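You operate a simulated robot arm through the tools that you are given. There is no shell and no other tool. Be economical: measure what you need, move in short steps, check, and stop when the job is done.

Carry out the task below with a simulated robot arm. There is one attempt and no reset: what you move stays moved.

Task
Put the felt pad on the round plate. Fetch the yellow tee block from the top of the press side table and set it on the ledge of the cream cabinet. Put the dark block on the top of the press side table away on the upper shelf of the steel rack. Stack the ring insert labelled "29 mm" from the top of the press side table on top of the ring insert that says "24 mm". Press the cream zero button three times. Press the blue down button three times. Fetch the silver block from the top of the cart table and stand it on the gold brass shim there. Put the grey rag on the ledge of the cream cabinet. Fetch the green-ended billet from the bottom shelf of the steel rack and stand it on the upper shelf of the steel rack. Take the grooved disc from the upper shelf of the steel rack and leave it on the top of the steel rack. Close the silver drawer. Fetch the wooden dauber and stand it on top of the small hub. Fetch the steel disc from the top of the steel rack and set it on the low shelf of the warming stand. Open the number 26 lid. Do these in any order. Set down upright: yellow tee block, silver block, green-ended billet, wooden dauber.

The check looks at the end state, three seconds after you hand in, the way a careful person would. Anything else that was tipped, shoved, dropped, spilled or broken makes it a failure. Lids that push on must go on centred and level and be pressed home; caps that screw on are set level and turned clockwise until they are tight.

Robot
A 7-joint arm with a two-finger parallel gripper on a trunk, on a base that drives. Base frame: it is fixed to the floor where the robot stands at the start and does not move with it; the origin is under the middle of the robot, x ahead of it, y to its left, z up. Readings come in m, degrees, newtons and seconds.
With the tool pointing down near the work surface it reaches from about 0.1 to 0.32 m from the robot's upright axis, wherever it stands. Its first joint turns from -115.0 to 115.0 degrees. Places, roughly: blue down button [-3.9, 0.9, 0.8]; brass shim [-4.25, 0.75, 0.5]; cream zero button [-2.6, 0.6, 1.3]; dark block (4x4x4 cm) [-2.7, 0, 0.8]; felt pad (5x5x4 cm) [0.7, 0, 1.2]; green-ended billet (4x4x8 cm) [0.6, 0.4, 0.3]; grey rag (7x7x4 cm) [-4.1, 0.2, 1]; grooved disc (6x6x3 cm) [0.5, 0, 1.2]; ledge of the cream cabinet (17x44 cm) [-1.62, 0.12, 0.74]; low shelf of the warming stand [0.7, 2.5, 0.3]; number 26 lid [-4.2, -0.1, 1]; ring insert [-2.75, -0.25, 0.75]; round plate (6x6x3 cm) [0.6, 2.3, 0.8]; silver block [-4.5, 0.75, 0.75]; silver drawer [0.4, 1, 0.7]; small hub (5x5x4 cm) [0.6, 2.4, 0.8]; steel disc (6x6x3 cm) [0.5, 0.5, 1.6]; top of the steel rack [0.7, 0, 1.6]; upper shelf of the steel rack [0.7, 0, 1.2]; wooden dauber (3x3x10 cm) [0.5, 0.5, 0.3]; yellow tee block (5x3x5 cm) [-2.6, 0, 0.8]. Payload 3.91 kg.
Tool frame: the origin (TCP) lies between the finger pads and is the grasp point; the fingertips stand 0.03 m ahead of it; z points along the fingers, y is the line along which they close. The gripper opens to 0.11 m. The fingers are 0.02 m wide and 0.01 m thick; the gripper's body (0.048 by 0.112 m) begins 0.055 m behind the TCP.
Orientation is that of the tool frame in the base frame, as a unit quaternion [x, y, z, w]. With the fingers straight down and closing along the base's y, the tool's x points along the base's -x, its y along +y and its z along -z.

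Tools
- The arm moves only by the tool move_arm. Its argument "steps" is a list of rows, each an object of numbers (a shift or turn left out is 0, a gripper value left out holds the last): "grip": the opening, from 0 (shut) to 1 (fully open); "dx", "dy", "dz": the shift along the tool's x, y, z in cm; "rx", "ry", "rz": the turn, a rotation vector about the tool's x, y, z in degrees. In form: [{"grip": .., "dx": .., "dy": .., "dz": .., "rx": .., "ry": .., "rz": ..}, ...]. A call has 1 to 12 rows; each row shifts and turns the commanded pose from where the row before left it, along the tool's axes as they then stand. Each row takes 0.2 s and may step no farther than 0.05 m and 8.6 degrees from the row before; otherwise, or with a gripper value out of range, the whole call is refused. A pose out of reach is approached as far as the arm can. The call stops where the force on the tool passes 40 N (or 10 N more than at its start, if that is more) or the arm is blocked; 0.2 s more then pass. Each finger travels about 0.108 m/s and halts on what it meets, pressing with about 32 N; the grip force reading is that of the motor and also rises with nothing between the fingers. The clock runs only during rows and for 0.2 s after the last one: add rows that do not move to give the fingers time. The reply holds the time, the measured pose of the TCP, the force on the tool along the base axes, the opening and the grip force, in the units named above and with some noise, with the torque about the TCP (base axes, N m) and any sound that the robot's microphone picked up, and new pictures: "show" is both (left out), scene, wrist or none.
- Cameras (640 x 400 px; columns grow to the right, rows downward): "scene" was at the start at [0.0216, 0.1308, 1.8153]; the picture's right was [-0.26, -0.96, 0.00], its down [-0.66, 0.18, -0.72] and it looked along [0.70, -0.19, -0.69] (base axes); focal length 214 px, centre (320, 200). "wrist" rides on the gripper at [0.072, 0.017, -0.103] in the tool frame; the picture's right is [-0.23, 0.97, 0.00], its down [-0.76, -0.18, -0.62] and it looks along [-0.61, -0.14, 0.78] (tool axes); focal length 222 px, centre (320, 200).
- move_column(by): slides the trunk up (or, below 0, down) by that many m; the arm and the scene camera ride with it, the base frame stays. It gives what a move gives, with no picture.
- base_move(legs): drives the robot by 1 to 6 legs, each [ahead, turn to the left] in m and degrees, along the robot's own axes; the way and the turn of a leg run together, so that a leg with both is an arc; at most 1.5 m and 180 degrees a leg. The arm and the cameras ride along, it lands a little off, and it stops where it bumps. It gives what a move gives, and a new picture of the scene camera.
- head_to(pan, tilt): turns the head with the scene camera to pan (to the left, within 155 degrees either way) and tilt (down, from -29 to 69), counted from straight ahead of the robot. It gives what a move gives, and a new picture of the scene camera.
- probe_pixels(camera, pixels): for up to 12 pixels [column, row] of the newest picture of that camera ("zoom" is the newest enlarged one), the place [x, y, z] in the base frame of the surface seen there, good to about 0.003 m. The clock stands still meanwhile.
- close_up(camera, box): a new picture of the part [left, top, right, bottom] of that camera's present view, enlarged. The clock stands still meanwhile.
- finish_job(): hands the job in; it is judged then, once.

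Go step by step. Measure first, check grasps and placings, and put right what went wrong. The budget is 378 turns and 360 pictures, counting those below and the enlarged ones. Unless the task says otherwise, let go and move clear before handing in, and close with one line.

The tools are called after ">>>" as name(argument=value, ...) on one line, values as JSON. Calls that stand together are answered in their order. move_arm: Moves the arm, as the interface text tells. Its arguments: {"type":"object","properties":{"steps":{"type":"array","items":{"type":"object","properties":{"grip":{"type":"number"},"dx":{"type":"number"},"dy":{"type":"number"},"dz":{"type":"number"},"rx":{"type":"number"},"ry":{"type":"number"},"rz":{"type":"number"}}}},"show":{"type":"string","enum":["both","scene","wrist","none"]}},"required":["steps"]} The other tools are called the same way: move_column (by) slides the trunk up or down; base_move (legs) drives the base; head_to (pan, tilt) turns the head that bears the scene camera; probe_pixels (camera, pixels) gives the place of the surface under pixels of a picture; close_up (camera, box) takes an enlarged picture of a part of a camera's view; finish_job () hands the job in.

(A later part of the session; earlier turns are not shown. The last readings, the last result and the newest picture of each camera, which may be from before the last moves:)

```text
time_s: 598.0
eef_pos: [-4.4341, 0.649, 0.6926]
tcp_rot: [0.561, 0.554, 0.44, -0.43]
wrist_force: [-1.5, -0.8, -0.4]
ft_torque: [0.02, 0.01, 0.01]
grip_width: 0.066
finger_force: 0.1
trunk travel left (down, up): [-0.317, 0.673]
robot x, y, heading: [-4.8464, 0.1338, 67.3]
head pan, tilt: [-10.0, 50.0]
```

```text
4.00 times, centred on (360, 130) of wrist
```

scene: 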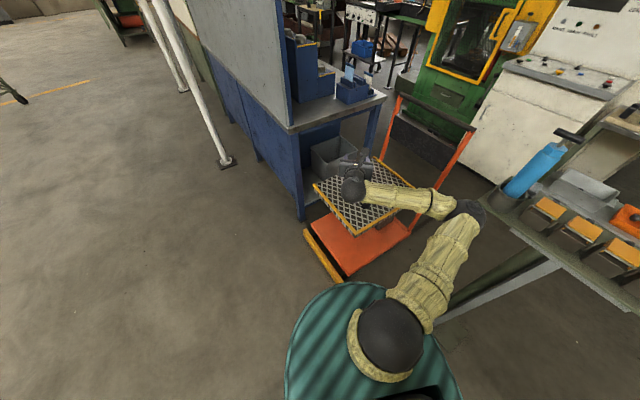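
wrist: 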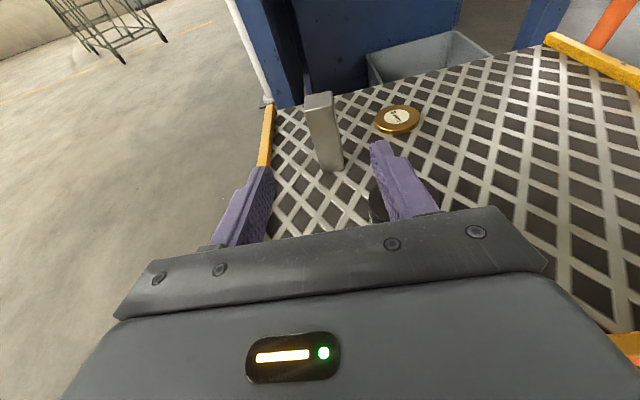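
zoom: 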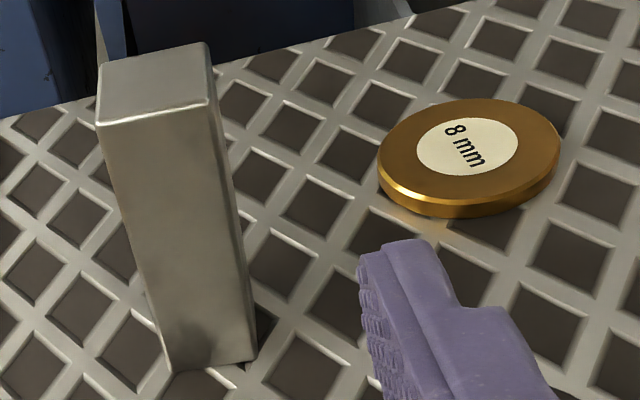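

Approach and grip the block.

>>> move_arm(steps=[{"dx": -1.5, "dy": 0.2}, {"dz": 4.5}, {"dz": 4.5}, {"dz": 4.6}, {"grip": 0.1}, {"grip": 0.1}, {"grip": 0.1}, {"grip": 0.1}], show="wrist")

```text
time_s: 599.8
eef_pos: [-4.4297, 0.7773, 0.6422]
tcp_rot: [0.561, 0.553, 0.441, -0.43]
wrist_force: [0.0, 2.2, -0.4]
ft_torque: [0.13, 0.05, -0.03]
grip_width: 0.0299
finger_force: 31.7
trunk travel left (down, up): [-0.317, 0.673]
robot x, y, heading: [-4.8473, 0.1363, 67.5]
head pan, tilt: [-10.0, 50.0]
```

wrist: 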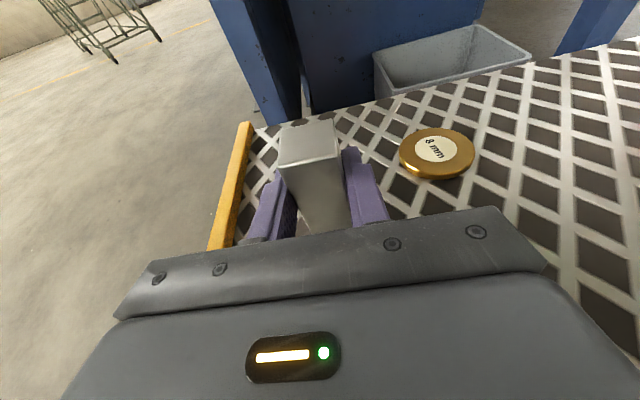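

Held. Lift, shift over the shim.

>>> move_arm(steps=[{"dx": 2.3, "dz": -0.6}, {"dx": 2.3, "dz": -0.6}, {"dy": 5}, {"dy": 5}, {"dz": 2.7, "dx": 0.68}, {"dz": 2.7, "dx": 0.68}], show="wrist")

>>> close_up(camera="scene", box=[310, 150, 420, 240])

```text
time_s: 601.2
eef_pos: [-4.3303, 0.8309, 0.6919]
tcp_rot: [0.561, 0.554, 0.439, -0.431]
wrist_force: [0.8, -1.1, -5.7]
ft_torque: [-0.08, 0.0, 0.0]
grip_width: 0.03
finger_force: 31.9
trunk travel left (down, up): [-0.317, 0.673]
robot x, y, heading: [-4.8471, 0.1367, 67.1]
head pan, tilt: [-10.0, 50.0]
```

wrist: 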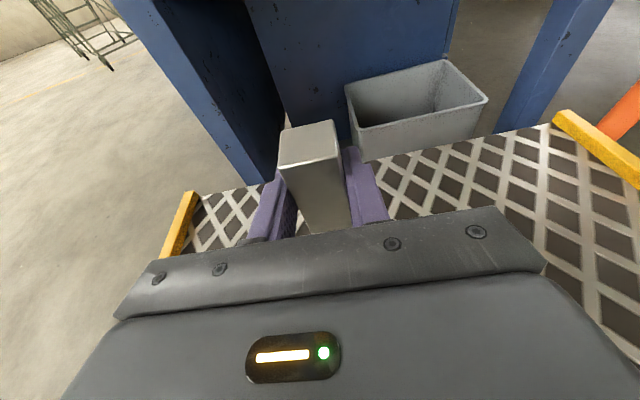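

```text
4.44 times, centred on (365, 195) of scene
```

zoom: 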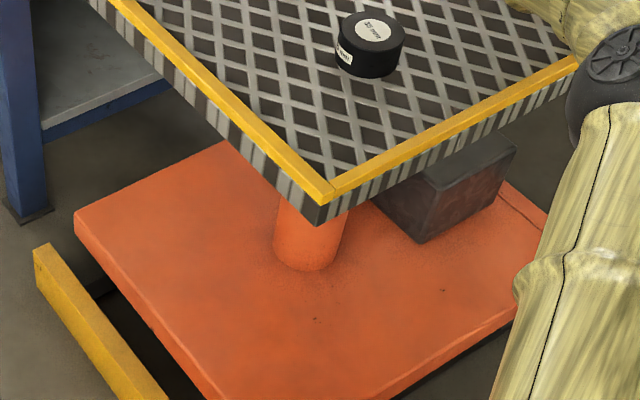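

>>> close_up(camera="scene", box=[340, 100, 440, 170])

```text
5.71 times, centred on (390, 135) of scene
```

zoom: 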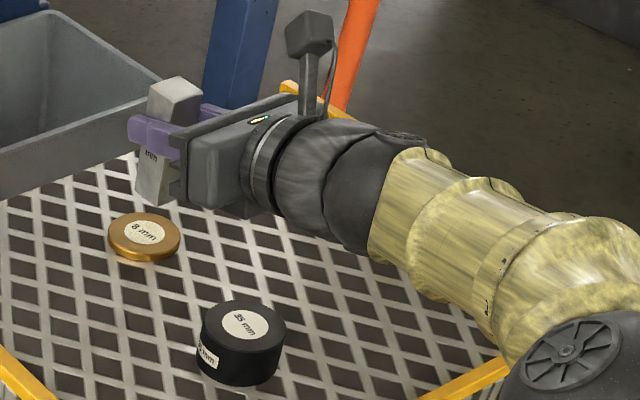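

>>> probe_pixels(camera="zoom", pixels=[[145, 232], [111, 235], [178, 232], [145, 214], [145, 248], [150, 195], [140, 185], [165, 190], [170, 90]])

```text
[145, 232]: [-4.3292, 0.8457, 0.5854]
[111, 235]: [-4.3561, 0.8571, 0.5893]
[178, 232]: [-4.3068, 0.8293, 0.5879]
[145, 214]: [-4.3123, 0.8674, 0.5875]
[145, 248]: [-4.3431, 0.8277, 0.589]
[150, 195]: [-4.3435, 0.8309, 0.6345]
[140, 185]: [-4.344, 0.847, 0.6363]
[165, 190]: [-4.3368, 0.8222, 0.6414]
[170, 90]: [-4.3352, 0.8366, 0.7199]
```

The block is about 4 mm short of the shim's centre. Nudge forward and lower.

>>> move_arm(steps=[{"dz": 0.4, "dx": 0.1}, {"dx": -1.9, "dz": 0.48}, {"dx": -1.6, "dz": 0.4}, {"dx": -0.2, "dz": 0.05}, {"dx": -0.15, "dz": 0.04}], show="none")

```text
time_s: 602.4
eef_pos: [-4.3308, 0.8358, 0.6506]
tcp_rot: [0.561, 0.553, 0.44, -0.43]
wrist_force: [0.2, -0.3, -3.1]
ft_torque: [-0.04, 0.0, -0.02]
grip_width: 0.0299
finger_force: 32.2
trunk travel left (down, up): [-0.317, 0.673]
robot x, y, heading: [-4.8491, 0.1341, 67.5]
head pan, tilt: [-10.0, 50.0]
```

>>> move_arm(steps=[{"dx": -0.1, "dz": 0.025}, {"dx": -0.08, "dz": 0.02}], show="none")

>>> close_up(camera="scene", box=[340, 100, 440, 170])

```text
time_s: 603.0
eef_pos: [-4.3301, 0.8361, 0.6521]
tcp_rot: [0.56, 0.553, 0.441, -0.431]
wrist_force: [1.6, 1.2, 2.6]
ft_torque: [0.07, -0.04, -0.03]
grip_width: 0.0298
finger_force: 31.7
trunk travel left (down, up): [-0.317, 0.673]
robot x, y, heading: [-4.847, 0.1325, 67.3]
head pan, tilt: [-10.0, 50.0]
```

```text
5.71 times, centred on (390, 135) of scene
```

zoom: 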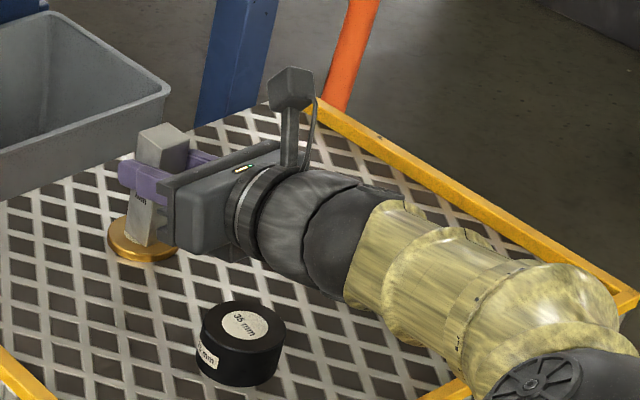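

Seated on the shim. Release and withdraw.

>>> move_arm(steps=[{"grip": 0.4}, {"grip": 0.5}, {"grip": 0.5}, {"dz": -3.9, "dx": -0.95}, {"dz": -3.9, "dx": -0.95}, {"dz": -3.9, "dx": -0.95}, {"dz": -3.9, "dx": -0.95}], show="wrist")

```text
time_s: 604.6
eef_pos: [-4.3317, 0.6731, 0.6504]
tcp_rot: [0.56, 0.554, 0.441, -0.431]
wrist_force: [-0.2, 0.8, -0.1]
ft_torque: [-0.01, -0.03, 0.02]
grip_width: 0.0551
finger_force: 0.1
trunk travel left (down, up): [-0.317, 0.673]
robot x, y, heading: [-4.8484, 0.1328, 67.4]
head pan, tilt: [-10.0, 50.0]
```

wrist: 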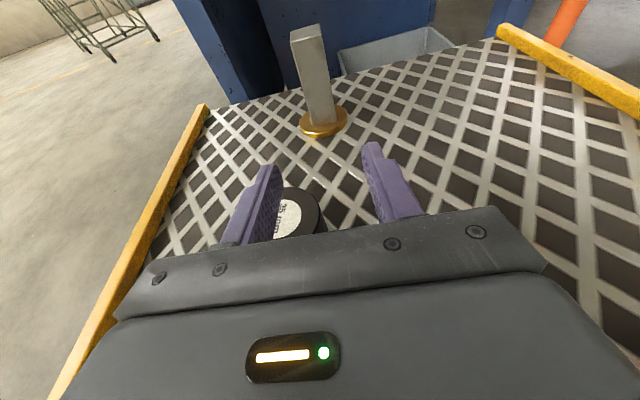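

Block stands on the shim. Raise clear and look at the stand with the numbered lids.

>>> move_arm(steps=[{"dx": 5}, {"dx": 5}], show="none")

>>> move_column(by=0.4)

>>> move_column(by=0.2)

>>> head_to(pan=-70, tilt=45)

>>> close_up(camera="scene", box=[220, 100, 440, 300])

```text
time_s: 605.2
eef_pos: [-4.3295, 0.698, 0.7467]
tcp_rot: [0.56, 0.554, 0.44, -0.432]
wrist_force: [0.7, 0.0, -0.5]
ft_torque: [0.01, 0.02, 0.02]
grip_width: 0.0548
finger_force: 0.1
trunk travel left (down, up): [-0.317, 0.673]
robot x, y, heading: [-4.8445, 0.1337, 67.2]
head pan, tilt: [-10.0, 50.0]
```

```text
time_s: 609.0
eef_pos: [-4.3307, 0.6984, 1.1468]
tcp_rot: [0.56, 0.554, 0.44, -0.431]
wrist_force: [0.1, -0.1, 0.7]
ft_torque: [-0.04, 0.01, -0.01]
grip_width: 0.0551
finger_force: 0.1
trunk travel left (down, up): [-0.717, 0.273]
robot x, y, heading: [-4.8497, 0.1355, 67.4]
head pan, tilt: [-10.0, 50.0]
```

```text
time_s: 611.2
eef_pos: [-4.3304, 0.6985, 1.3467]
tcp_rot: [0.56, 0.554, 0.439, -0.431]
wrist_force: [-0.2, 0.0, 1.1]
ft_torque: [-0.02, -0.01, 0.0]
grip_width: 0.055
finger_force: 0.1
trunk travel left (down, up): [-0.917, 0.073]
robot x, y, heading: [-4.849, 0.1334, 67.3]
head pan, tilt: [-10.0, 50.0]
```

```text
time_s: 612.5
eef_pos: [-4.3314, 0.6993, 1.3466]
tcp_rot: [0.56, 0.554, 0.44, -0.431]
wrist_force: [-0.7, 0.6, 1.0]
ft_torque: [0.0, 0.0, 0.0]
grip_width: 0.0549
finger_force: 0.0
trunk travel left (down, up): [-0.917, 0.073]
robot x, y, heading: [-4.8471, 0.1355, 67.3]
head pan, tilt: [-70.0, 45.0]
```

scene: 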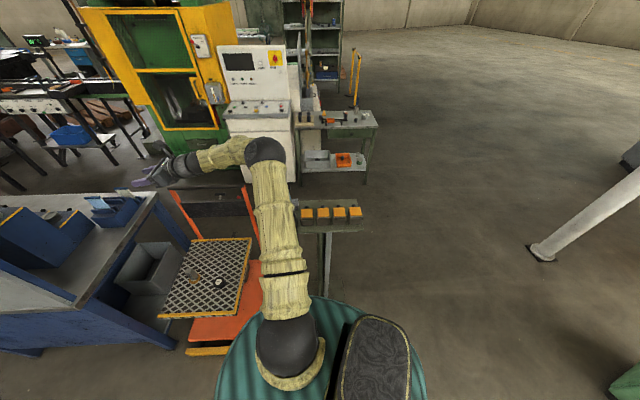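

```text
2.00 times, centred on (330, 200) of scene
```

zoom: 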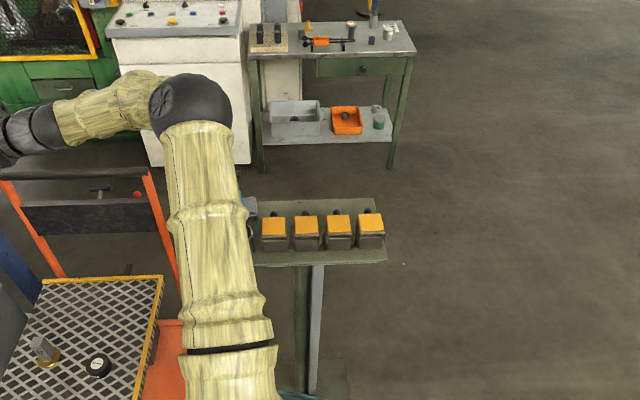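

The lid knobs and labels face east. Drive round to the stand's east side.

>>> base_move(legs=[[0, -157], [1.0, 0], [0, 90], [1.42, 0], [0, 90], [0.7, 0]])

```text
time_s: 651.1
eef_pos: [-3.1675, 0.6332, 1.3459]
tcp_rot: [0.436, 0.657, 0.343, -0.512]
wrist_force: [0.0, -0.5, -0.2]
ft_torque: [-0.01, 0.03, -0.04]
grip_width: 0.0549
finger_force: 0.0
trunk travel left (down, up): [-0.917, 0.073]
robot x, y, heading: [-3.4142, -0.0911, 90.5]
head pan, tilt: [-70.0, 45.0]
```

scene: 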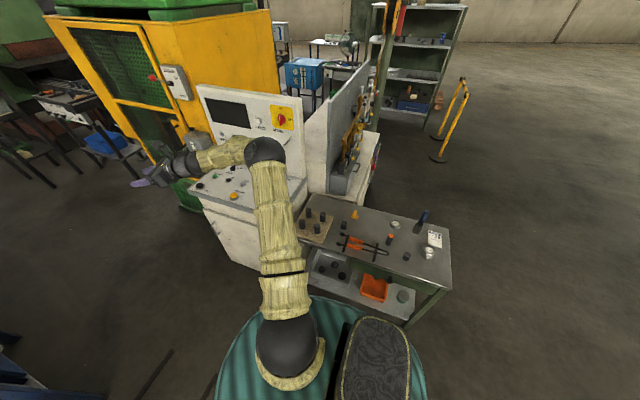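

Table items are undisturbed. Now turn left to face the stand.

>>> base_move(legs=[[0, 88]])

>>> head_to(pan=0, tilt=45)

>>> close_up(camera="scene", box=[240, 120, 440, 260])

```text
time_s: 656.9
eef_pos: [-4.1265, 0.1938, 1.3475]
tcp_rot: [-0.138, 0.776, -0.105, -0.606]
wrist_force: [-0.1, 0.3, -1.1]
ft_torque: [-0.01, 0.01, 0.01]
grip_width: 0.055
finger_force: 0.1
trunk travel left (down, up): [-0.917, 0.073]
robot x, y, heading: [-3.4147, -0.0905, 178.0]
head pan, tilt: [-70.0, 45.0]
```

scene: 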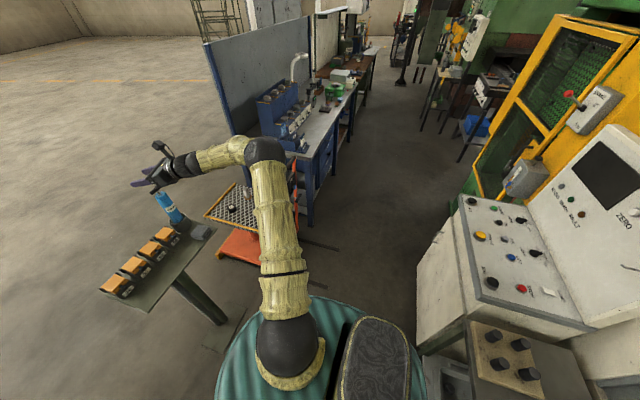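

```text
time_s: 658.3
eef_pos: [-4.1249, 0.1924, 1.3466]
tcp_rot: [-0.137, 0.775, -0.105, -0.607]
wrist_force: [0.4, 0.3, 0.6]
ft_torque: [0.04, 0.04, -0.02]
grip_width: 0.0549
finger_force: 0.1
trunk travel left (down, up): [-0.917, 0.073]
robot x, y, heading: [-3.4162, -0.0932, 178.3]
head pan, tilt: [0.0, 45.0]
```

scene: 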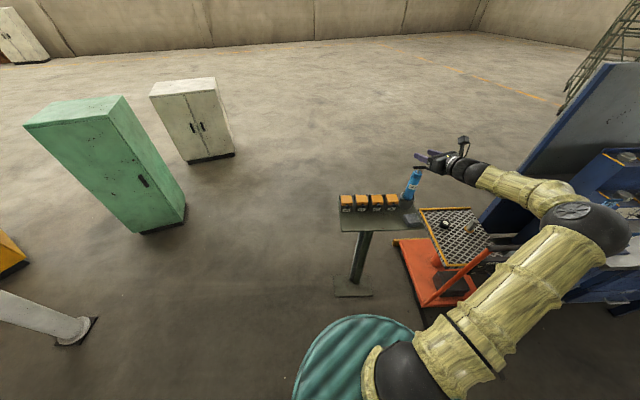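

```text
2.86 times, centred on (340, 190) of scene
```

zoom: 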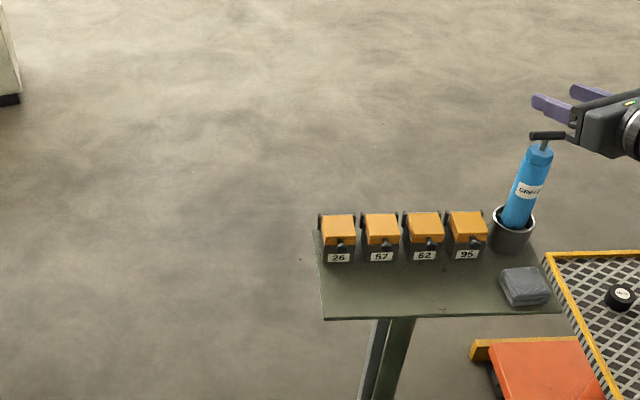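

Lid 26 is the leftmost box. Zoom in closer and measure.

>>> close_up(camera="scene", box=[335, 185, 385, 220])

>>> probe_pixels(camera="zoom", pixels=[[130, 175], [85, 120], [180, 120], [85, 185], [175, 185], [140, 225], [140, 255], [140, 280], [135, 310], [60, 330], [130, 110], [250, 180]])

```text
11.43 times, centred on (360, 202) of scene
```

zoom: 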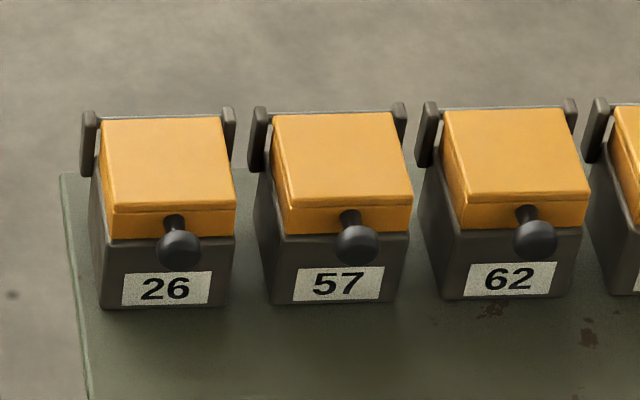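

```text
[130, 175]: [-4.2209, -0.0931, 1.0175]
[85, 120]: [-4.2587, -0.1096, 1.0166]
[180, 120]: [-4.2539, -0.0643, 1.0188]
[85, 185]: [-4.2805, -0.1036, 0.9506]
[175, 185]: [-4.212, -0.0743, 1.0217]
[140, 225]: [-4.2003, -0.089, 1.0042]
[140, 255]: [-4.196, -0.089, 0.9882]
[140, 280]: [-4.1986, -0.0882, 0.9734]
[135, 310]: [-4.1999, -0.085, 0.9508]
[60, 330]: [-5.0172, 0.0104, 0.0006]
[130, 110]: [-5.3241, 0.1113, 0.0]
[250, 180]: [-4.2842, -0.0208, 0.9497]
```

Lids are hinged at the back (west) with a knob at the front. Bring the hand in front of box 26, facing west.

>>> move_arm(steps=[{"dz": -5, "grip": 0}, {"dz": -5}, {"dz": -3}, {"rx": -6.5, "rz": 1.6}, {"rx": -6.5, "rz": 1.6}, {"rx": -6.4, "rz": 1.6}, {"dy": -5}, {"dy": -5}, {"dy": -5}, {"dy": -5}, {"dy": -5}, {"dy": -5}], show="none")

>>> move_column(by=-0.25)

>>> move_arm(steps=[{"dy": -1}], show="both")

```text
time_s: 661.1
eef_pos: [-3.9913, 0.0436, 1.3447]
tcp_rot: [0.115, 0.796, 0.018, -0.594]
wrist_force: [0.7, 0.1, -0.1]
ft_torque: [-0.02, 0.01, 0.01]
grip_width: 0.0
finger_force: 32.0
trunk travel left (down, up): [-0.917, 0.073]
robot x, y, heading: [-3.4151, -0.0928, 177.9]
head pan, tilt: [0.0, 45.0]
stopped in row 12: the arm was blocked; the commanded pose is now the measured one
```

```text
time_s: 663.7
eef_pos: [-3.994, 0.044, 1.0928]
tcp_rot: [0.115, 0.796, 0.018, -0.593]
wrist_force: [-1.1, 0.7, 0.0]
ft_torque: [-0.01, 0.03, 0.0]
grip_width: 0.0
finger_force: 31.9
trunk travel left (down, up): [-0.667, 0.323]
robot x, y, heading: [-3.4131, -0.0896, 178.2]
head pan, tilt: [0.0, 45.0]
```

```text
time_s: 664.1
eef_pos: [-3.9951, 0.0346, 1.0934]
tcp_rot: [0.115, 0.796, 0.019, -0.594]
wrist_force: [-0.9, -0.2, -0.6]
ft_torque: [-0.01, 0.03, 0.01]
grip_width: 0.0001
finger_force: 32.4
trunk travel left (down, up): [-0.667, 0.323]
robot x, y, heading: [-3.4155, -0.0919, 177.9]
head pan, tilt: [0.0, 45.0]
```

scene: 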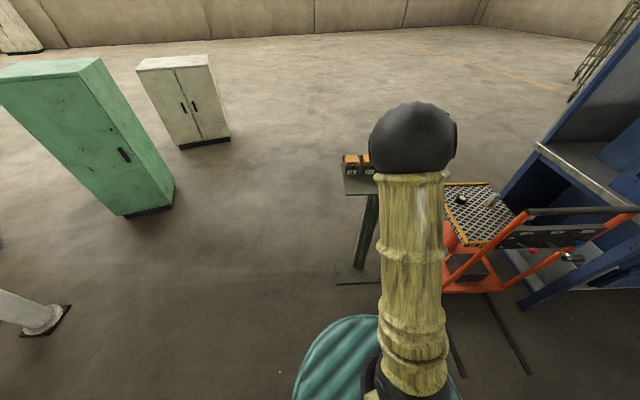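
wrist: 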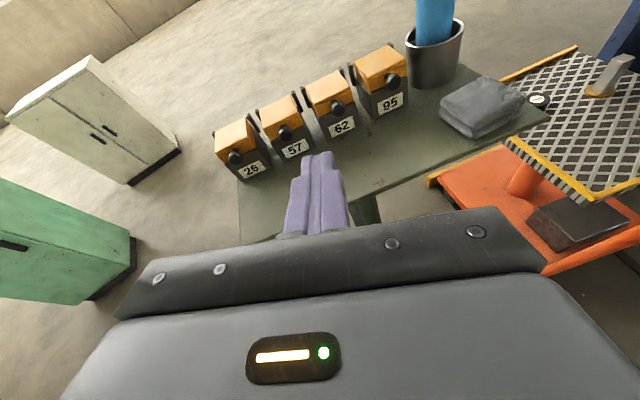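

>>> close_up(camera="wrist", box=[205, 105, 305, 185])

>>> probe_pixels(camera="zoom", pixels=[[190, 330], [155, 335], [225, 330], [190, 300], [190, 360], [180, 280], [100, 170], [200, 230], [240, 250], [120, 290], [280, 380], [130, 400]])

```text
5.00 times, centred on (255, 145) of wrist
```

zoom: 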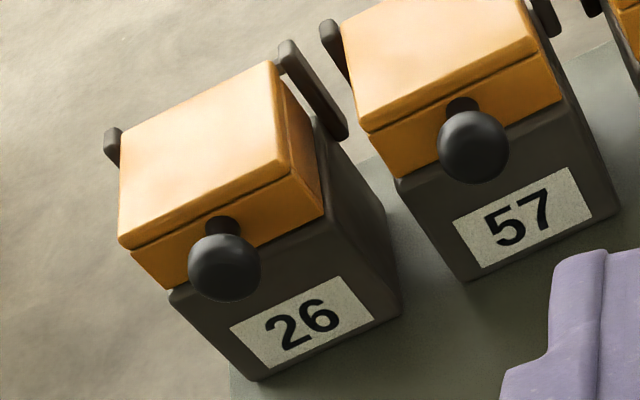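

```text
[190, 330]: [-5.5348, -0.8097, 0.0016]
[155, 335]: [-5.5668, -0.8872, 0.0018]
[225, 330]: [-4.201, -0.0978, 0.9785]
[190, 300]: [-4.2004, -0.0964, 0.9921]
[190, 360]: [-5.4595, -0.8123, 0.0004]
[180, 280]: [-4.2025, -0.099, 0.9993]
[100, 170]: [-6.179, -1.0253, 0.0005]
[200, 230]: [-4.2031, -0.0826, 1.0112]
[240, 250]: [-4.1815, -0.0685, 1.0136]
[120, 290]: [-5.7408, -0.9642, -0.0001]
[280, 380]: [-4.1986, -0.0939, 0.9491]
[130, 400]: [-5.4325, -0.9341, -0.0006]
```

>>> probe_pixels(camera="zoom", pixels=[[225, 265], [200, 268], [250, 265], [225, 290], [220, 225], [240, 210], [150, 265], [300, 200], [280, 60], [330, 120], [200, 160], [160, 200]])

```text
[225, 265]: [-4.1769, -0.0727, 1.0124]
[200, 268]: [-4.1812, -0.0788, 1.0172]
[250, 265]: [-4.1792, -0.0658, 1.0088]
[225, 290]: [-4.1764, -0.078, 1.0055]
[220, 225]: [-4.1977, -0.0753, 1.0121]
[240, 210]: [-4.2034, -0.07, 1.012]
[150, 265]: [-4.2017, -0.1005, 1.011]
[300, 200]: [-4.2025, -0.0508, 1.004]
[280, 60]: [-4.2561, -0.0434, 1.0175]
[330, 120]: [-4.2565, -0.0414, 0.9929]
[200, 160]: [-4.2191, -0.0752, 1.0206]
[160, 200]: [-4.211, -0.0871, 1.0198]
```

Knob centre ≈(-4.186,-0.0735,1.011). Level the tool and go below/in front of the knob.

>>> move_arm(steps=[{"ry": 8.5}, {"ry": 8.5}, {"rz": -6.4}, {"rx": 8}, {"rx": 2}, {"dy": -5}, {"dy": -5}], show="wrist")

```text
time_s: 665.7
eef_pos: [-3.9973, -0.0695, 1.0973]
tcp_rot: [0.014, 0.759, -0.001, -0.651]
wrist_force: [-0.6, -1.2, 0.3]
ft_torque: [0.08, -0.03, -0.08]
grip_width: 0.0
finger_force: 31.7
out of reach, approached as far as the arm can: row 2
trunk travel left (down, up): [-0.667, 0.323]
robot x, y, heading: [-3.4123, -0.0871, 178.0]
head pan, tilt: [0.0, 45.0]
```

wrist: 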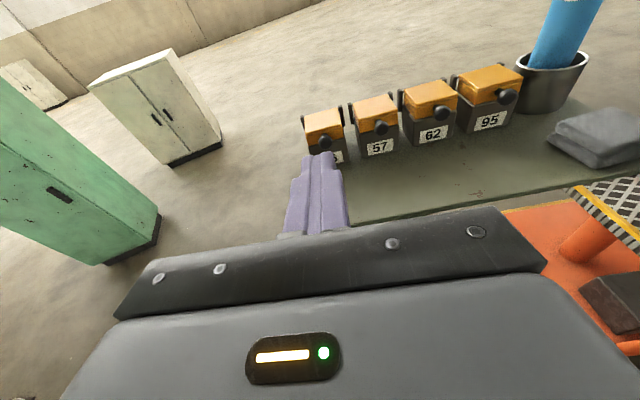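

>>> move_column(by=-0.1)

>>> move_arm(steps=[{"ry": 8}, {"dy": -0.4}], show="wrist")

```text
time_s: 667.0
eef_pos: [-3.9974, -0.0647, 0.999]
tcp_rot: [0.014, 0.758, -0.003, -0.652]
wrist_force: [-0.5, 0.8, 0.2]
ft_torque: [-0.03, 0.03, -0.03]
grip_width: 0.0
finger_force: 32.1
trunk travel left (down, up): [-0.567, 0.423]
robot x, y, heading: [-3.4163, -0.0905, 177.7]
head pan, tilt: [0.0, 45.0]
```

```text
time_s: 667.6
eef_pos: [-3.996, -0.068, 0.9982]
tcp_rot: [0.015, 0.759, -0.003, -0.651]
wrist_force: [0.8, 0.4, -0.7]
ft_torque: [0.0, -0.02, -0.01]
grip_width: 0.0
finger_force: 31.6
out of reach, approached as far as the arm can: row 1
trunk travel left (down, up): [-0.567, 0.423]
robot x, y, heading: [-3.4144, -0.0941, 177.7]
head pan, tilt: [0.0, 45.0]
```

wrist: 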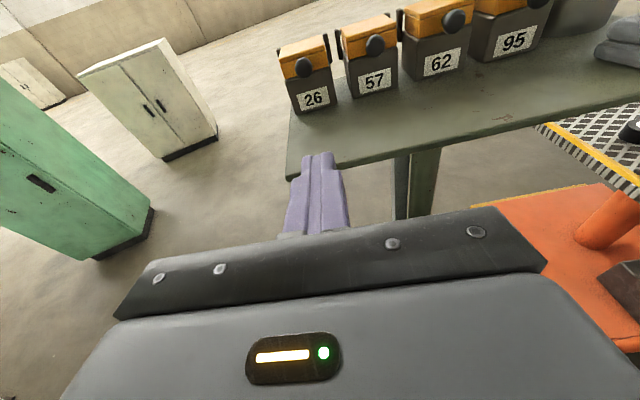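

>>> move_arm(steps=[{"dz": 4, "dx": 0.3}, {"dz": 4, "dx": 0.3}, {"dz": 4, "dx": 0.5}, {"ry": 8}, {"dy": -0.5}], show="wrist")

```text
time_s: 668.8
eef_pos: [-4.0604, -0.0859, 0.9936]
tcp_rot: [0.017, 0.76, -0.002, -0.649]
wrist_force: [-0.4, 0.2, -0.5]
ft_torque: [0.0, -0.03, -0.03]
grip_width: 0.0
finger_force: 32.0
out of reach, approached as far as the arm can: row 2, 3, 4
trunk travel left (down, up): [-0.567, 0.423]
robot x, y, heading: [-3.4141, -0.0859, 178.0]
head pan, tilt: [0.0, 45.0]
```

wrist: 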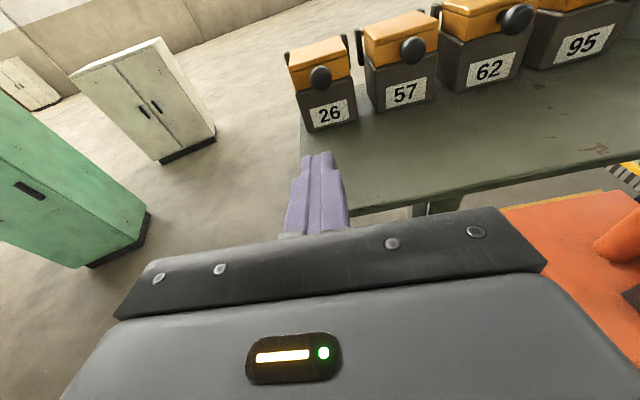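

The arm is in the elbow-up branch again, but I can use the base for west motion and the trunk for lifting. Align y, lower slightly, and drive ahead 0.1 m.

>>> move_arm(steps=[{"dy": 1.2}], show="none")

>>> move_column(by=-0.01)

>>> base_move(legs=[[0.07, 0]])

>>> close_up(camera="wrist", box=[240, 40, 440, 180])

```text
time_s: 669.2
eef_pos: [-4.0602, -0.0732, 0.9924]
tcp_rot: [0.018, 0.761, -0.001, -0.649]
wrist_force: [0.3, -0.4, 0.0]
ft_torque: [0.01, 0.0, -0.01]
grip_width: 0.0
finger_force: 32.3
trunk travel left (down, up): [-0.567, 0.423]
robot x, y, heading: [-3.4143, -0.0893, 177.9]
head pan, tilt: [0.0, 45.0]
```

```text
time_s: 669.8
eef_pos: [-4.0607, -0.074, 0.9833]
tcp_rot: [0.017, 0.761, -0.001, -0.649]
wrist_force: [-0.1, 0.6, 0.2]
ft_torque: [0.02, 0.02, -0.04]
grip_width: 0.0
finger_force: 32.4
trunk travel left (down, up): [-0.557, 0.433]
robot x, y, heading: [-3.4129, -0.0892, 178.0]
head pan, tilt: [0.0, 45.0]
```

```text
time_s: 670.9
eef_pos: [-4.1329, -0.0719, 0.983]
tcp_rot: [0.017, 0.761, -0.002, -0.649]
wrist_force: [0.6, 0.3, 0.2]
ft_torque: [0.0, 0.03, 0.01]
grip_width: 0.0001
finger_force: 31.9
trunk travel left (down, up): [-0.557, 0.433]
robot x, y, heading: [-3.4916, -0.0892, 178.2]
head pan, tilt: [0.0, 45.0]
```

scene: 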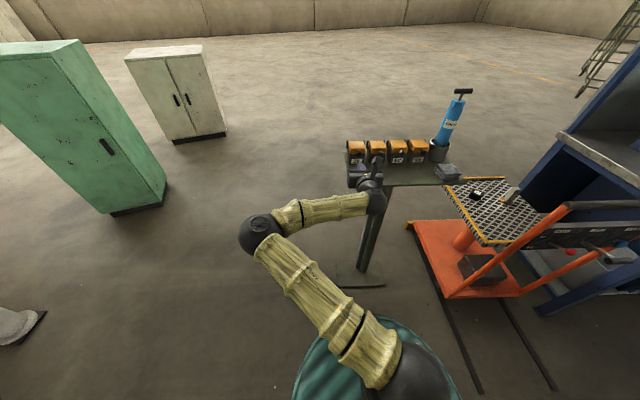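

```text
2.86 times, centred on (340, 110) of wrist
```

zoom: 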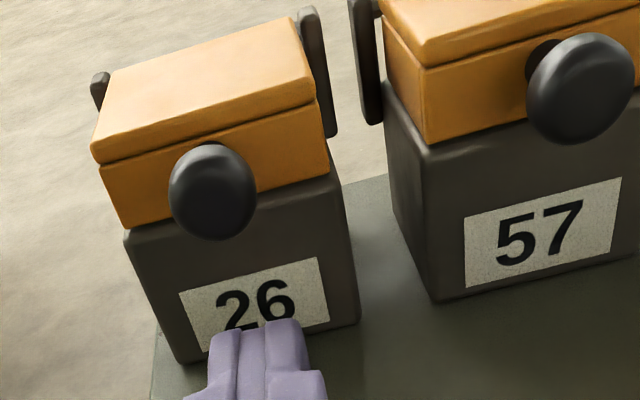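

>>> probe_pixels(camera="zoom", pixels=[[213, 192], [180, 195], [245, 190], [213, 230], [213, 155], [240, 330], [285, 325], [265, 345]])

```text
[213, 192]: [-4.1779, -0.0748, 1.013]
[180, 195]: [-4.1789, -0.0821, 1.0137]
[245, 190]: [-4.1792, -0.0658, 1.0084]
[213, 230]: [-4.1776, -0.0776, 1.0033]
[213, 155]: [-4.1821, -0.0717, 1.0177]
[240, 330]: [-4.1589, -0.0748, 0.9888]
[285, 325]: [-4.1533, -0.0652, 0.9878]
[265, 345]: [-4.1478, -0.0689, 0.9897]
```

Finger is just below the knob's height. Slide under it by 3 cm.

>>> move_arm(steps=[{"dy": -0.5}, {"dz": 1.5, "dx": 0.2}, {"dz": 1.3, "dx": 0.2}], show="wrist")

```text
time_s: 671.4
eef_pos: [-4.1395, -0.0773, 0.982]
tcp_rot: [0.017, 0.762, -0.002, -0.647]
wrist_force: [9.7, -4.7, 0.1]
ft_torque: [-0.16, -0.39, -0.12]
grip_width: 0.0003
finger_force: 32.1
trunk travel left (down, up): [-0.557, 0.433]
robot x, y, heading: [-3.4877, -0.0815, 177.9]
head pan, tilt: [0.0, 45.0]
stopped in row 2: the force on the tool passed its limit at 45 N (the readings are from after the stop); the commanded pose is now the measured one
```

wrist: 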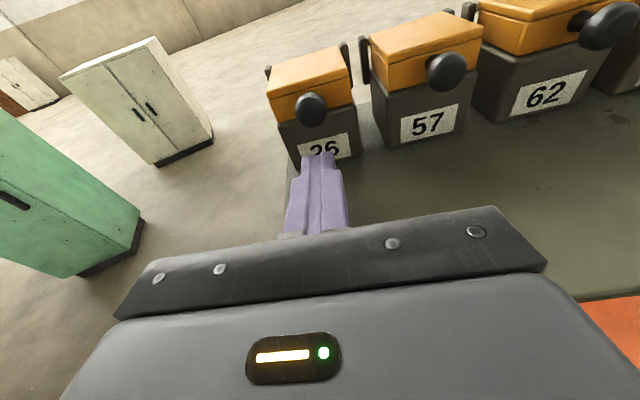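

The wrist likely touched the tray's edge. Back off and instead grip the knob from above at a steeper pitch, then swing it along its arc.

>>> base_move(legs=[[-0.08, 0]])

>>> move_column(by=0.12)

>>> move_arm(steps=[{"ry": -8.5, "grip": 0.4}, {"ry": -8.5}, {"ry": -8.5}], show="both")

```text
time_s: 672.6
eef_pos: [-4.0616, -0.0787, 0.9823]
tcp_rot: [0.017, 0.762, -0.002, -0.648]
wrist_force: [0.5, 0.0, 0.3]
ft_torque: [-0.01, -0.01, -0.06]
grip_width: 0.0
finger_force: 31.8
trunk travel left (down, up): [-0.557, 0.433]
robot x, y, heading: [-3.4057, -0.0918, 177.9]
head pan, tilt: [0.0, 45.0]
```

scene: 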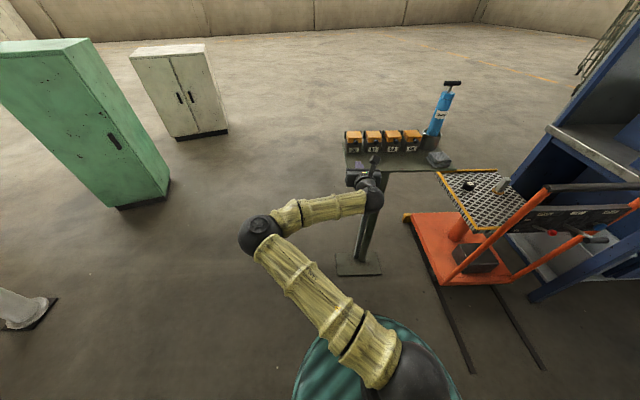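

```text
time_s: 674.1
eef_pos: [-4.0608, -0.08, 1.1018]
tcp_rot: [0.017, 0.762, -0.002, -0.648]
wrist_force: [0.5, 1.0, 0.0]
ft_torque: [0.02, -0.01, 0.01]
grip_width: 0.0001
finger_force: 32.4
trunk travel left (down, up): [-0.677, 0.313]
robot x, y, heading: [-3.4055, -0.0897, 178.0]
head pan, tilt: [0.0, 45.0]
```

```text
time_s: 674.9
eef_pos: [-4.0609, -0.0783, 1.1026]
tcp_rot: [0.017, 0.885, -0.005, -0.464]
wrist_force: [-0.5, 0.5, 1.4]
ft_torque: [0.0, -0.02, -0.01]
grip_width: 0.0439
finger_force: 0.0
trunk travel left (down, up): [-0.677, 0.313]
robot x, y, heading: [-3.4072, -0.0899, 177.7]
head pan, tilt: [0.0, 45.0]
```

scene: 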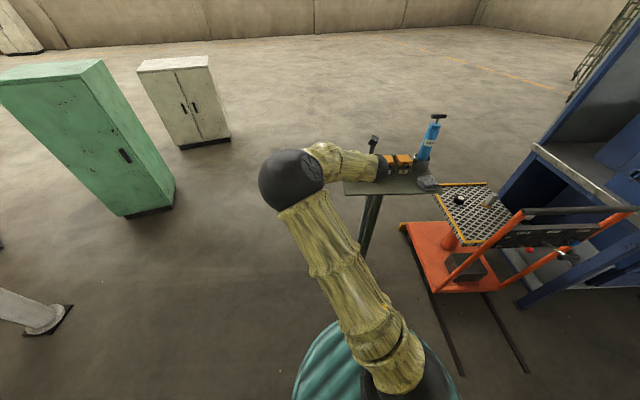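
wrist: 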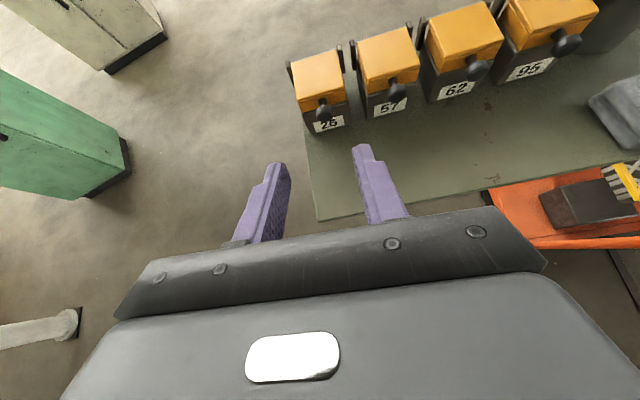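

>>> close_up(camera="wrist", box=[280, 30, 400, 140])

>>> probe_pixels(camera="wrist", pixels=[[323, 113], [317, 113], [330, 113], [323, 120], [320, 100], [315, 75], [298, 60], [337, 52], [300, 108], [345, 100], [290, 70], [340, 50]])

```text
3.64 times, centred on (340, 85) of wrist
```

zoom: 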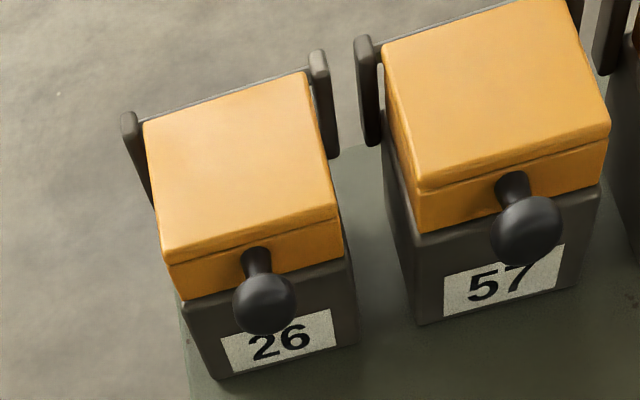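

```text
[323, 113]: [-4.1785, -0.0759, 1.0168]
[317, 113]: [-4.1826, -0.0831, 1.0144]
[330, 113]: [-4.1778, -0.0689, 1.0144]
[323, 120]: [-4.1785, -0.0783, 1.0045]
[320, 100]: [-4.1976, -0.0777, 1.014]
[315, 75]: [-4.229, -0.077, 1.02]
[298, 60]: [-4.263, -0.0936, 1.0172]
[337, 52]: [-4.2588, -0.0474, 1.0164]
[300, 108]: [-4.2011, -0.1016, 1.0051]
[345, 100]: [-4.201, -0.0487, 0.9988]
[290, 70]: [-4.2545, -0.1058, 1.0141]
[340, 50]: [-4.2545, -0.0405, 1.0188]
```

Approach the knob with the fingers straddling it and close.

>>> move_arm(steps=[{"dx": -0.45, "dy": 0.3}, {"dz": 4.5}, {"dz": 4.5}, {"dz": 4.6}], show="wrist")

```text
time_s: 675.9
eef_pos: [-4.1709, -0.0776, 1.0208]
tcp_rot: [0.016, 0.886, -0.007, -0.464]
wrist_force: [0.3, -0.8, 0.3]
ft_torque: [0.02, 0.0, 0.02]
grip_width: 0.044
finger_force: 0.1
trunk travel left (down, up): [-0.677, 0.313]
robot x, y, heading: [-3.4133, -0.0959, 177.8]
head pan, tilt: [0.0, 45.0]
```

wrist: 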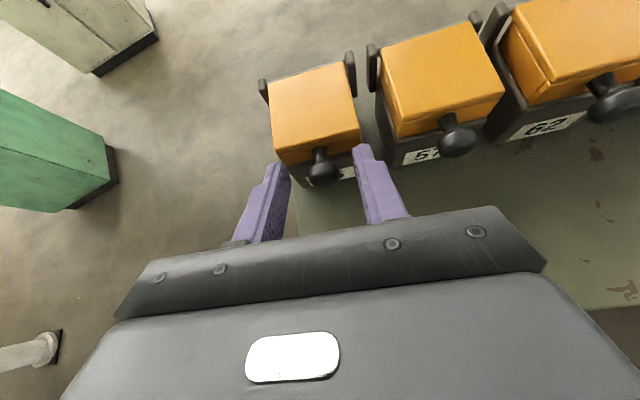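

>>> move_arm(steps=[{"dz": 0.4}, {"grip": 0.1}, {"grip": 0.05}, {"grip": 0.05}], show="wrist")

```text
time_s: 676.9
eef_pos: [-4.1717, -0.0742, 1.0196]
tcp_rot: [0.018, 0.886, -0.004, -0.462]
wrist_force: [13.4, 6.8, -2.0]
ft_torque: [0.12, -0.34, -0.13]
grip_width: 0.0187
finger_force: 45.6
trunk travel left (down, up): [-0.677, 0.313]
robot x, y, heading: [-3.4067, -0.091, 177.9]
head pan, tilt: [0.0, 45.0]
```

wrist: 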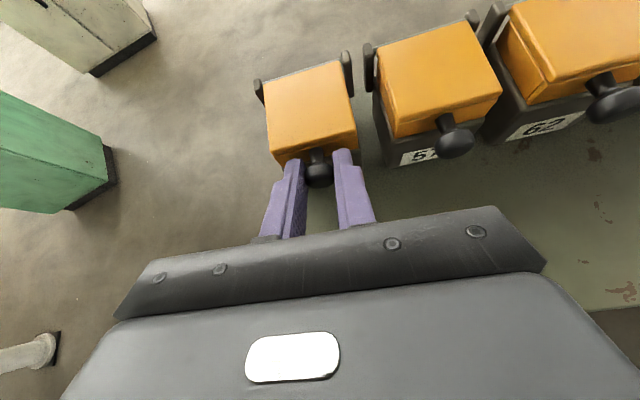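

Knob gripped. Swing it along the hinge arc, first 40°.

>>> move_arm(steps=[{"dz": -0.55, "dx": 1.18}, {"dz": -0.54, "dx": 1.18}, {"dz": -0.1, "dx": 1.29}, {"dz": -0.1, "dx": 1.29}], show="wrist")

```text
time_s: 677.3
eef_pos: [-4.1707, -0.0737, 1.0243]
tcp_rot: [0.016, 0.889, -0.005, -0.457]
wrist_force: [4.8, 1.5, 0.4]
ft_torque: [0.04, 0.07, -0.06]
grip_width: 0.0186
finger_force: 45.2
trunk travel left (down, up): [-0.677, 0.313]
robot x, y, heading: [-3.4085, -0.0926, 178.0]
head pan, tilt: [0.0, 45.0]
stopped in row 2: the force on the tool passed its limit at 44 N (the readings are from after the stop); the commanded pose is now the measured one
```

wrist: 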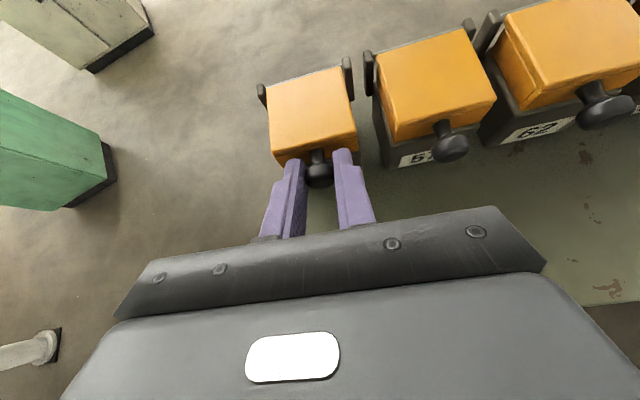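

The rigid grip resists pivoting. Rotate the tool along with the lid about its hinge instead.

>>> move_arm(steps=[{"dz": -0.27, "dx": 0.58, "ry": -4}, {"dz": -0.27, "dx": 0.58, "ry": -4}, {"dz": -0.27, "dx": 0.58, "ry": -4}], show="wrist")

```text
time_s: 678.1
eef_pos: [-4.1723, -0.0737, 1.0359]
tcp_rot: [0.014, 0.917, -0.014, -0.397]
wrist_force: [6.8, 19.8, 4.6]
ft_torque: [0.42, 0.34, -0.09]
grip_width: 0.0187
finger_force: 45.0
out of reach, approached as far as the arm can: row 2, 3
trunk travel left (down, up): [-0.677, 0.313]
robot x, y, heading: [-3.4084, -0.0927, 177.8]
head pan, tilt: [0.0, 45.0]
```

wrist: 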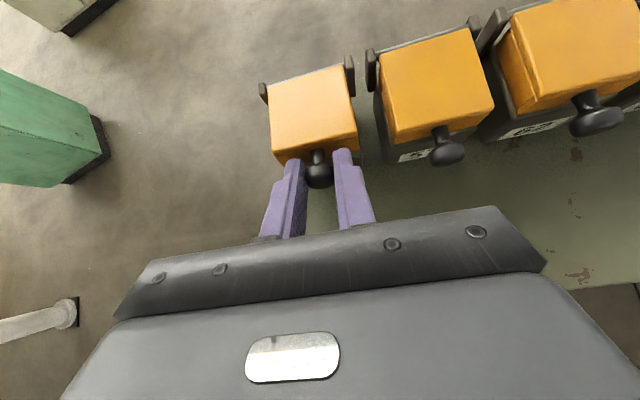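

Lid turns with the tool, but the arm is near its reach limit. Release, back off a bit, move the base 7 cm nearer, and re-grip.

>>> move_arm(steps=[{"grip": 0.4}, {"grip": 0.4}, {"dz": -4}, {"dz": -4}, {"dz": -3}], show="none")

>>> base_move(legs=[[0.08, 0]])

>>> move_arm(steps=[{"grip": 0.4}], show="wrist")

```text
time_s: 679.3
eef_pos: [-4.0959, -0.0775, 1.1099]
tcp_rot: [0.01, 0.918, -0.017, -0.397]
wrist_force: [0.6, 0.0, -0.1]
ft_torque: [0.0, -0.01, 0.02]
grip_width: 0.0439
finger_force: 0.0
trunk travel left (down, up): [-0.677, 0.313]
robot x, y, heading: [-3.4025, -0.0924, 177.9]
head pan, tilt: [0.0, 45.0]
```

```text
time_s: 680.5
eef_pos: [-4.1791, -0.0736, 1.1092]
tcp_rot: [0.011, 0.918, -0.016, -0.396]
wrist_force: [-0.3, -0.2, 0.5]
ft_torque: [0.0, -0.03, 0.01]
grip_width: 0.0442
finger_force: 0.0
trunk travel left (down, up): [-0.677, 0.313]
robot x, y, heading: [-3.4851, -0.091, 177.9]
head pan, tilt: [0.0, 45.0]
```

scene: 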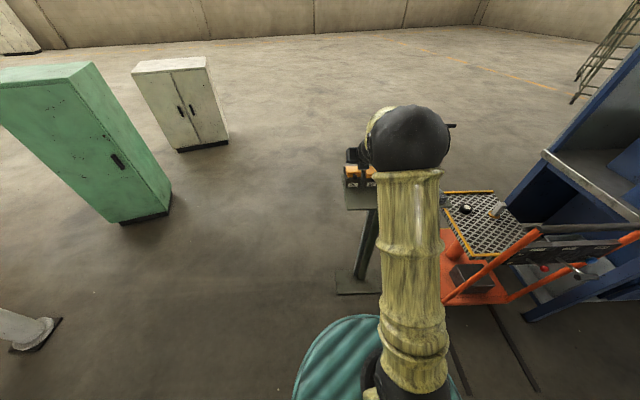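

```text
time_s: 680.9
eef_pos: [-4.1787, -0.0745, 1.1096]
tcp_rot: [0.011, 0.918, -0.017, -0.397]
wrist_force: [-0.1, 0.1, -0.1]
ft_torque: [-0.02, 0.02, 0.02]
grip_width: 0.044
finger_force: 0.0
trunk travel left (down, up): [-0.677, 0.313]
robot x, y, heading: [-3.4871, -0.0892, 178.1]
head pan, tilt: [0.0, 45.0]
```

wrist: 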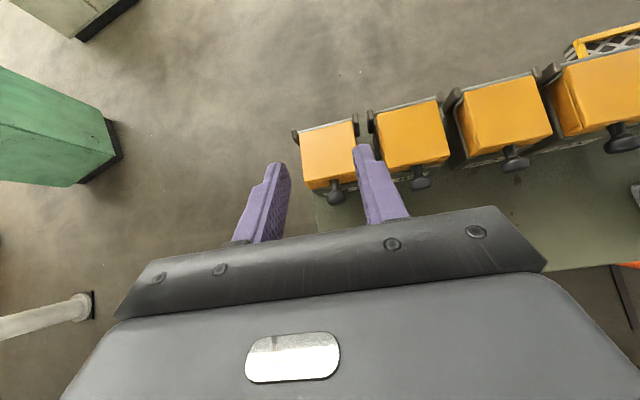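

Now approach the knob again at 43° pitch.

>>> move_arm(steps=[{"dx": -3.3}, {"dx": -3.3}, {"dz": 3}, {"dz": 2.8}], show="wrist")

```text
time_s: 681.9
eef_pos: [-4.1721, -0.0767, 1.0209]
tcp_rot: [0.011, 0.918, -0.016, -0.396]
wrist_force: [9.6, -1.8, -1.5]
ft_torque: [0.01, -0.17, 0.32]
grip_width: 0.0451
finger_force: 1.1
trunk travel left (down, up): [-0.677, 0.313]
robot x, y, heading: [-3.4887, -0.0873, 177.9]
head pan, tilt: [0.0, 45.0]
```

wrist: 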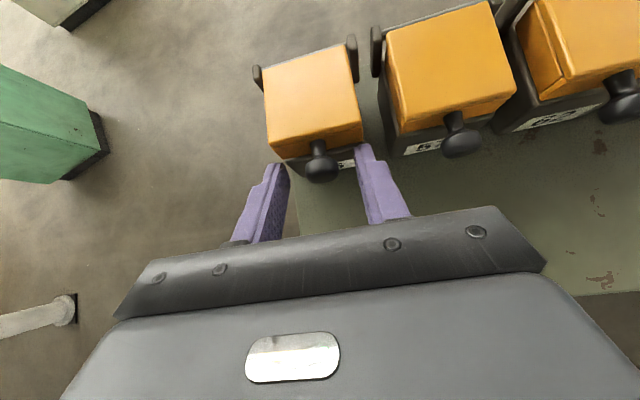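

>>> move_arm(steps=[{"dz": -0.4}, {"grip": 0.1}, {"grip": 0.05}, {"grip": 0.05}], show="none")

```text
time_s: 682.9
eef_pos: [-4.1707, -0.074, 1.0244]
tcp_rot: [0.012, 0.918, -0.016, -0.397]
wrist_force: [-6.3, 6.4, 2.6]
ft_torque: [0.02, 0.35, -0.1]
grip_width: 0.019
finger_force: 44.7
trunk travel left (down, up): [-0.677, 0.313]
robot x, y, heading: [-3.488, -0.0886, 177.7]
head pan, tilt: [0.0, 45.0]
```

>>> move_arm(steps=[{"dz": -0.35, "dx": 0.53, "ry": -4}, {"dz": -0.35, "dx": 0.53, "ry": -4}, {"dz": -0.35, "dx": 0.53, "ry": -4}, {"dz": -0.35, "dx": 0.53, "ry": -4}], show="wrist")

```text
time_s: 683.9
eef_pos: [-4.172, -0.0735, 1.0146]
tcp_rot: [0.012, 0.965, -0.015, -0.263]
wrist_force: [16.9, 23.2, 7.8]
ft_torque: [-0.16, 0.56, -0.22]
grip_width: 0.0189
finger_force: 45.2
out of reach, approached as far as the arm can: row 2, 3
trunk travel left (down, up): [-0.677, 0.313]
robot x, y, heading: [-3.4882, -0.0903, 177.8]
head pan, tilt: [0.0, 45.0]
```

wrist: 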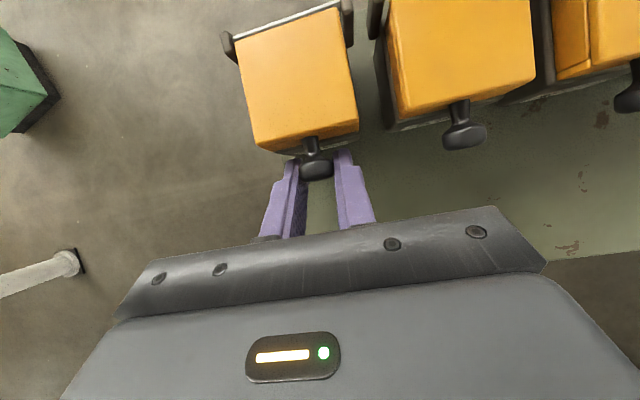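

The arm itself can't raise here, but the trunk can. Lift with the trunk 2 cm while holding the knob.

>>> move_column(by=0.02)

>>> close_up(camera="wrist", box=[200, 0, 460, 200])

```text
time_s: 684.5
eef_pos: [-4.1763, -0.0747, 1.0325]
tcp_rot: [0.011, 0.965, -0.016, -0.261]
wrist_force: [4.4, 27.9, -14.0]
ft_torque: [-0.05, -1.33, 0.07]
grip_width: 0.019
finger_force: 45.2
trunk travel left (down, up): [-0.697, 0.293]
robot x, y, heading: [-3.4893, -0.0863, 178.2]
head pan, tilt: [0.0, 45.0]
```

```text
2.00 times, centred on (330, 100) of wrist
```

zoom: 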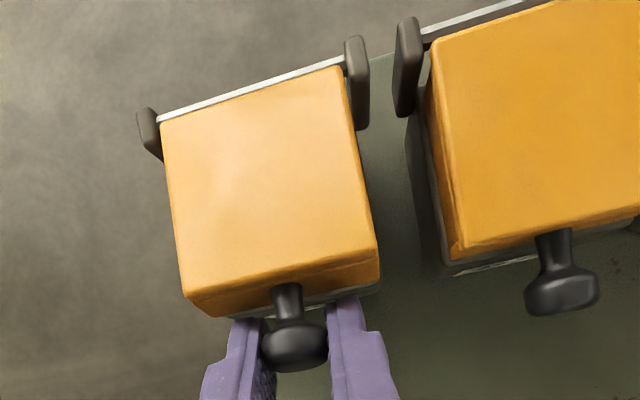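

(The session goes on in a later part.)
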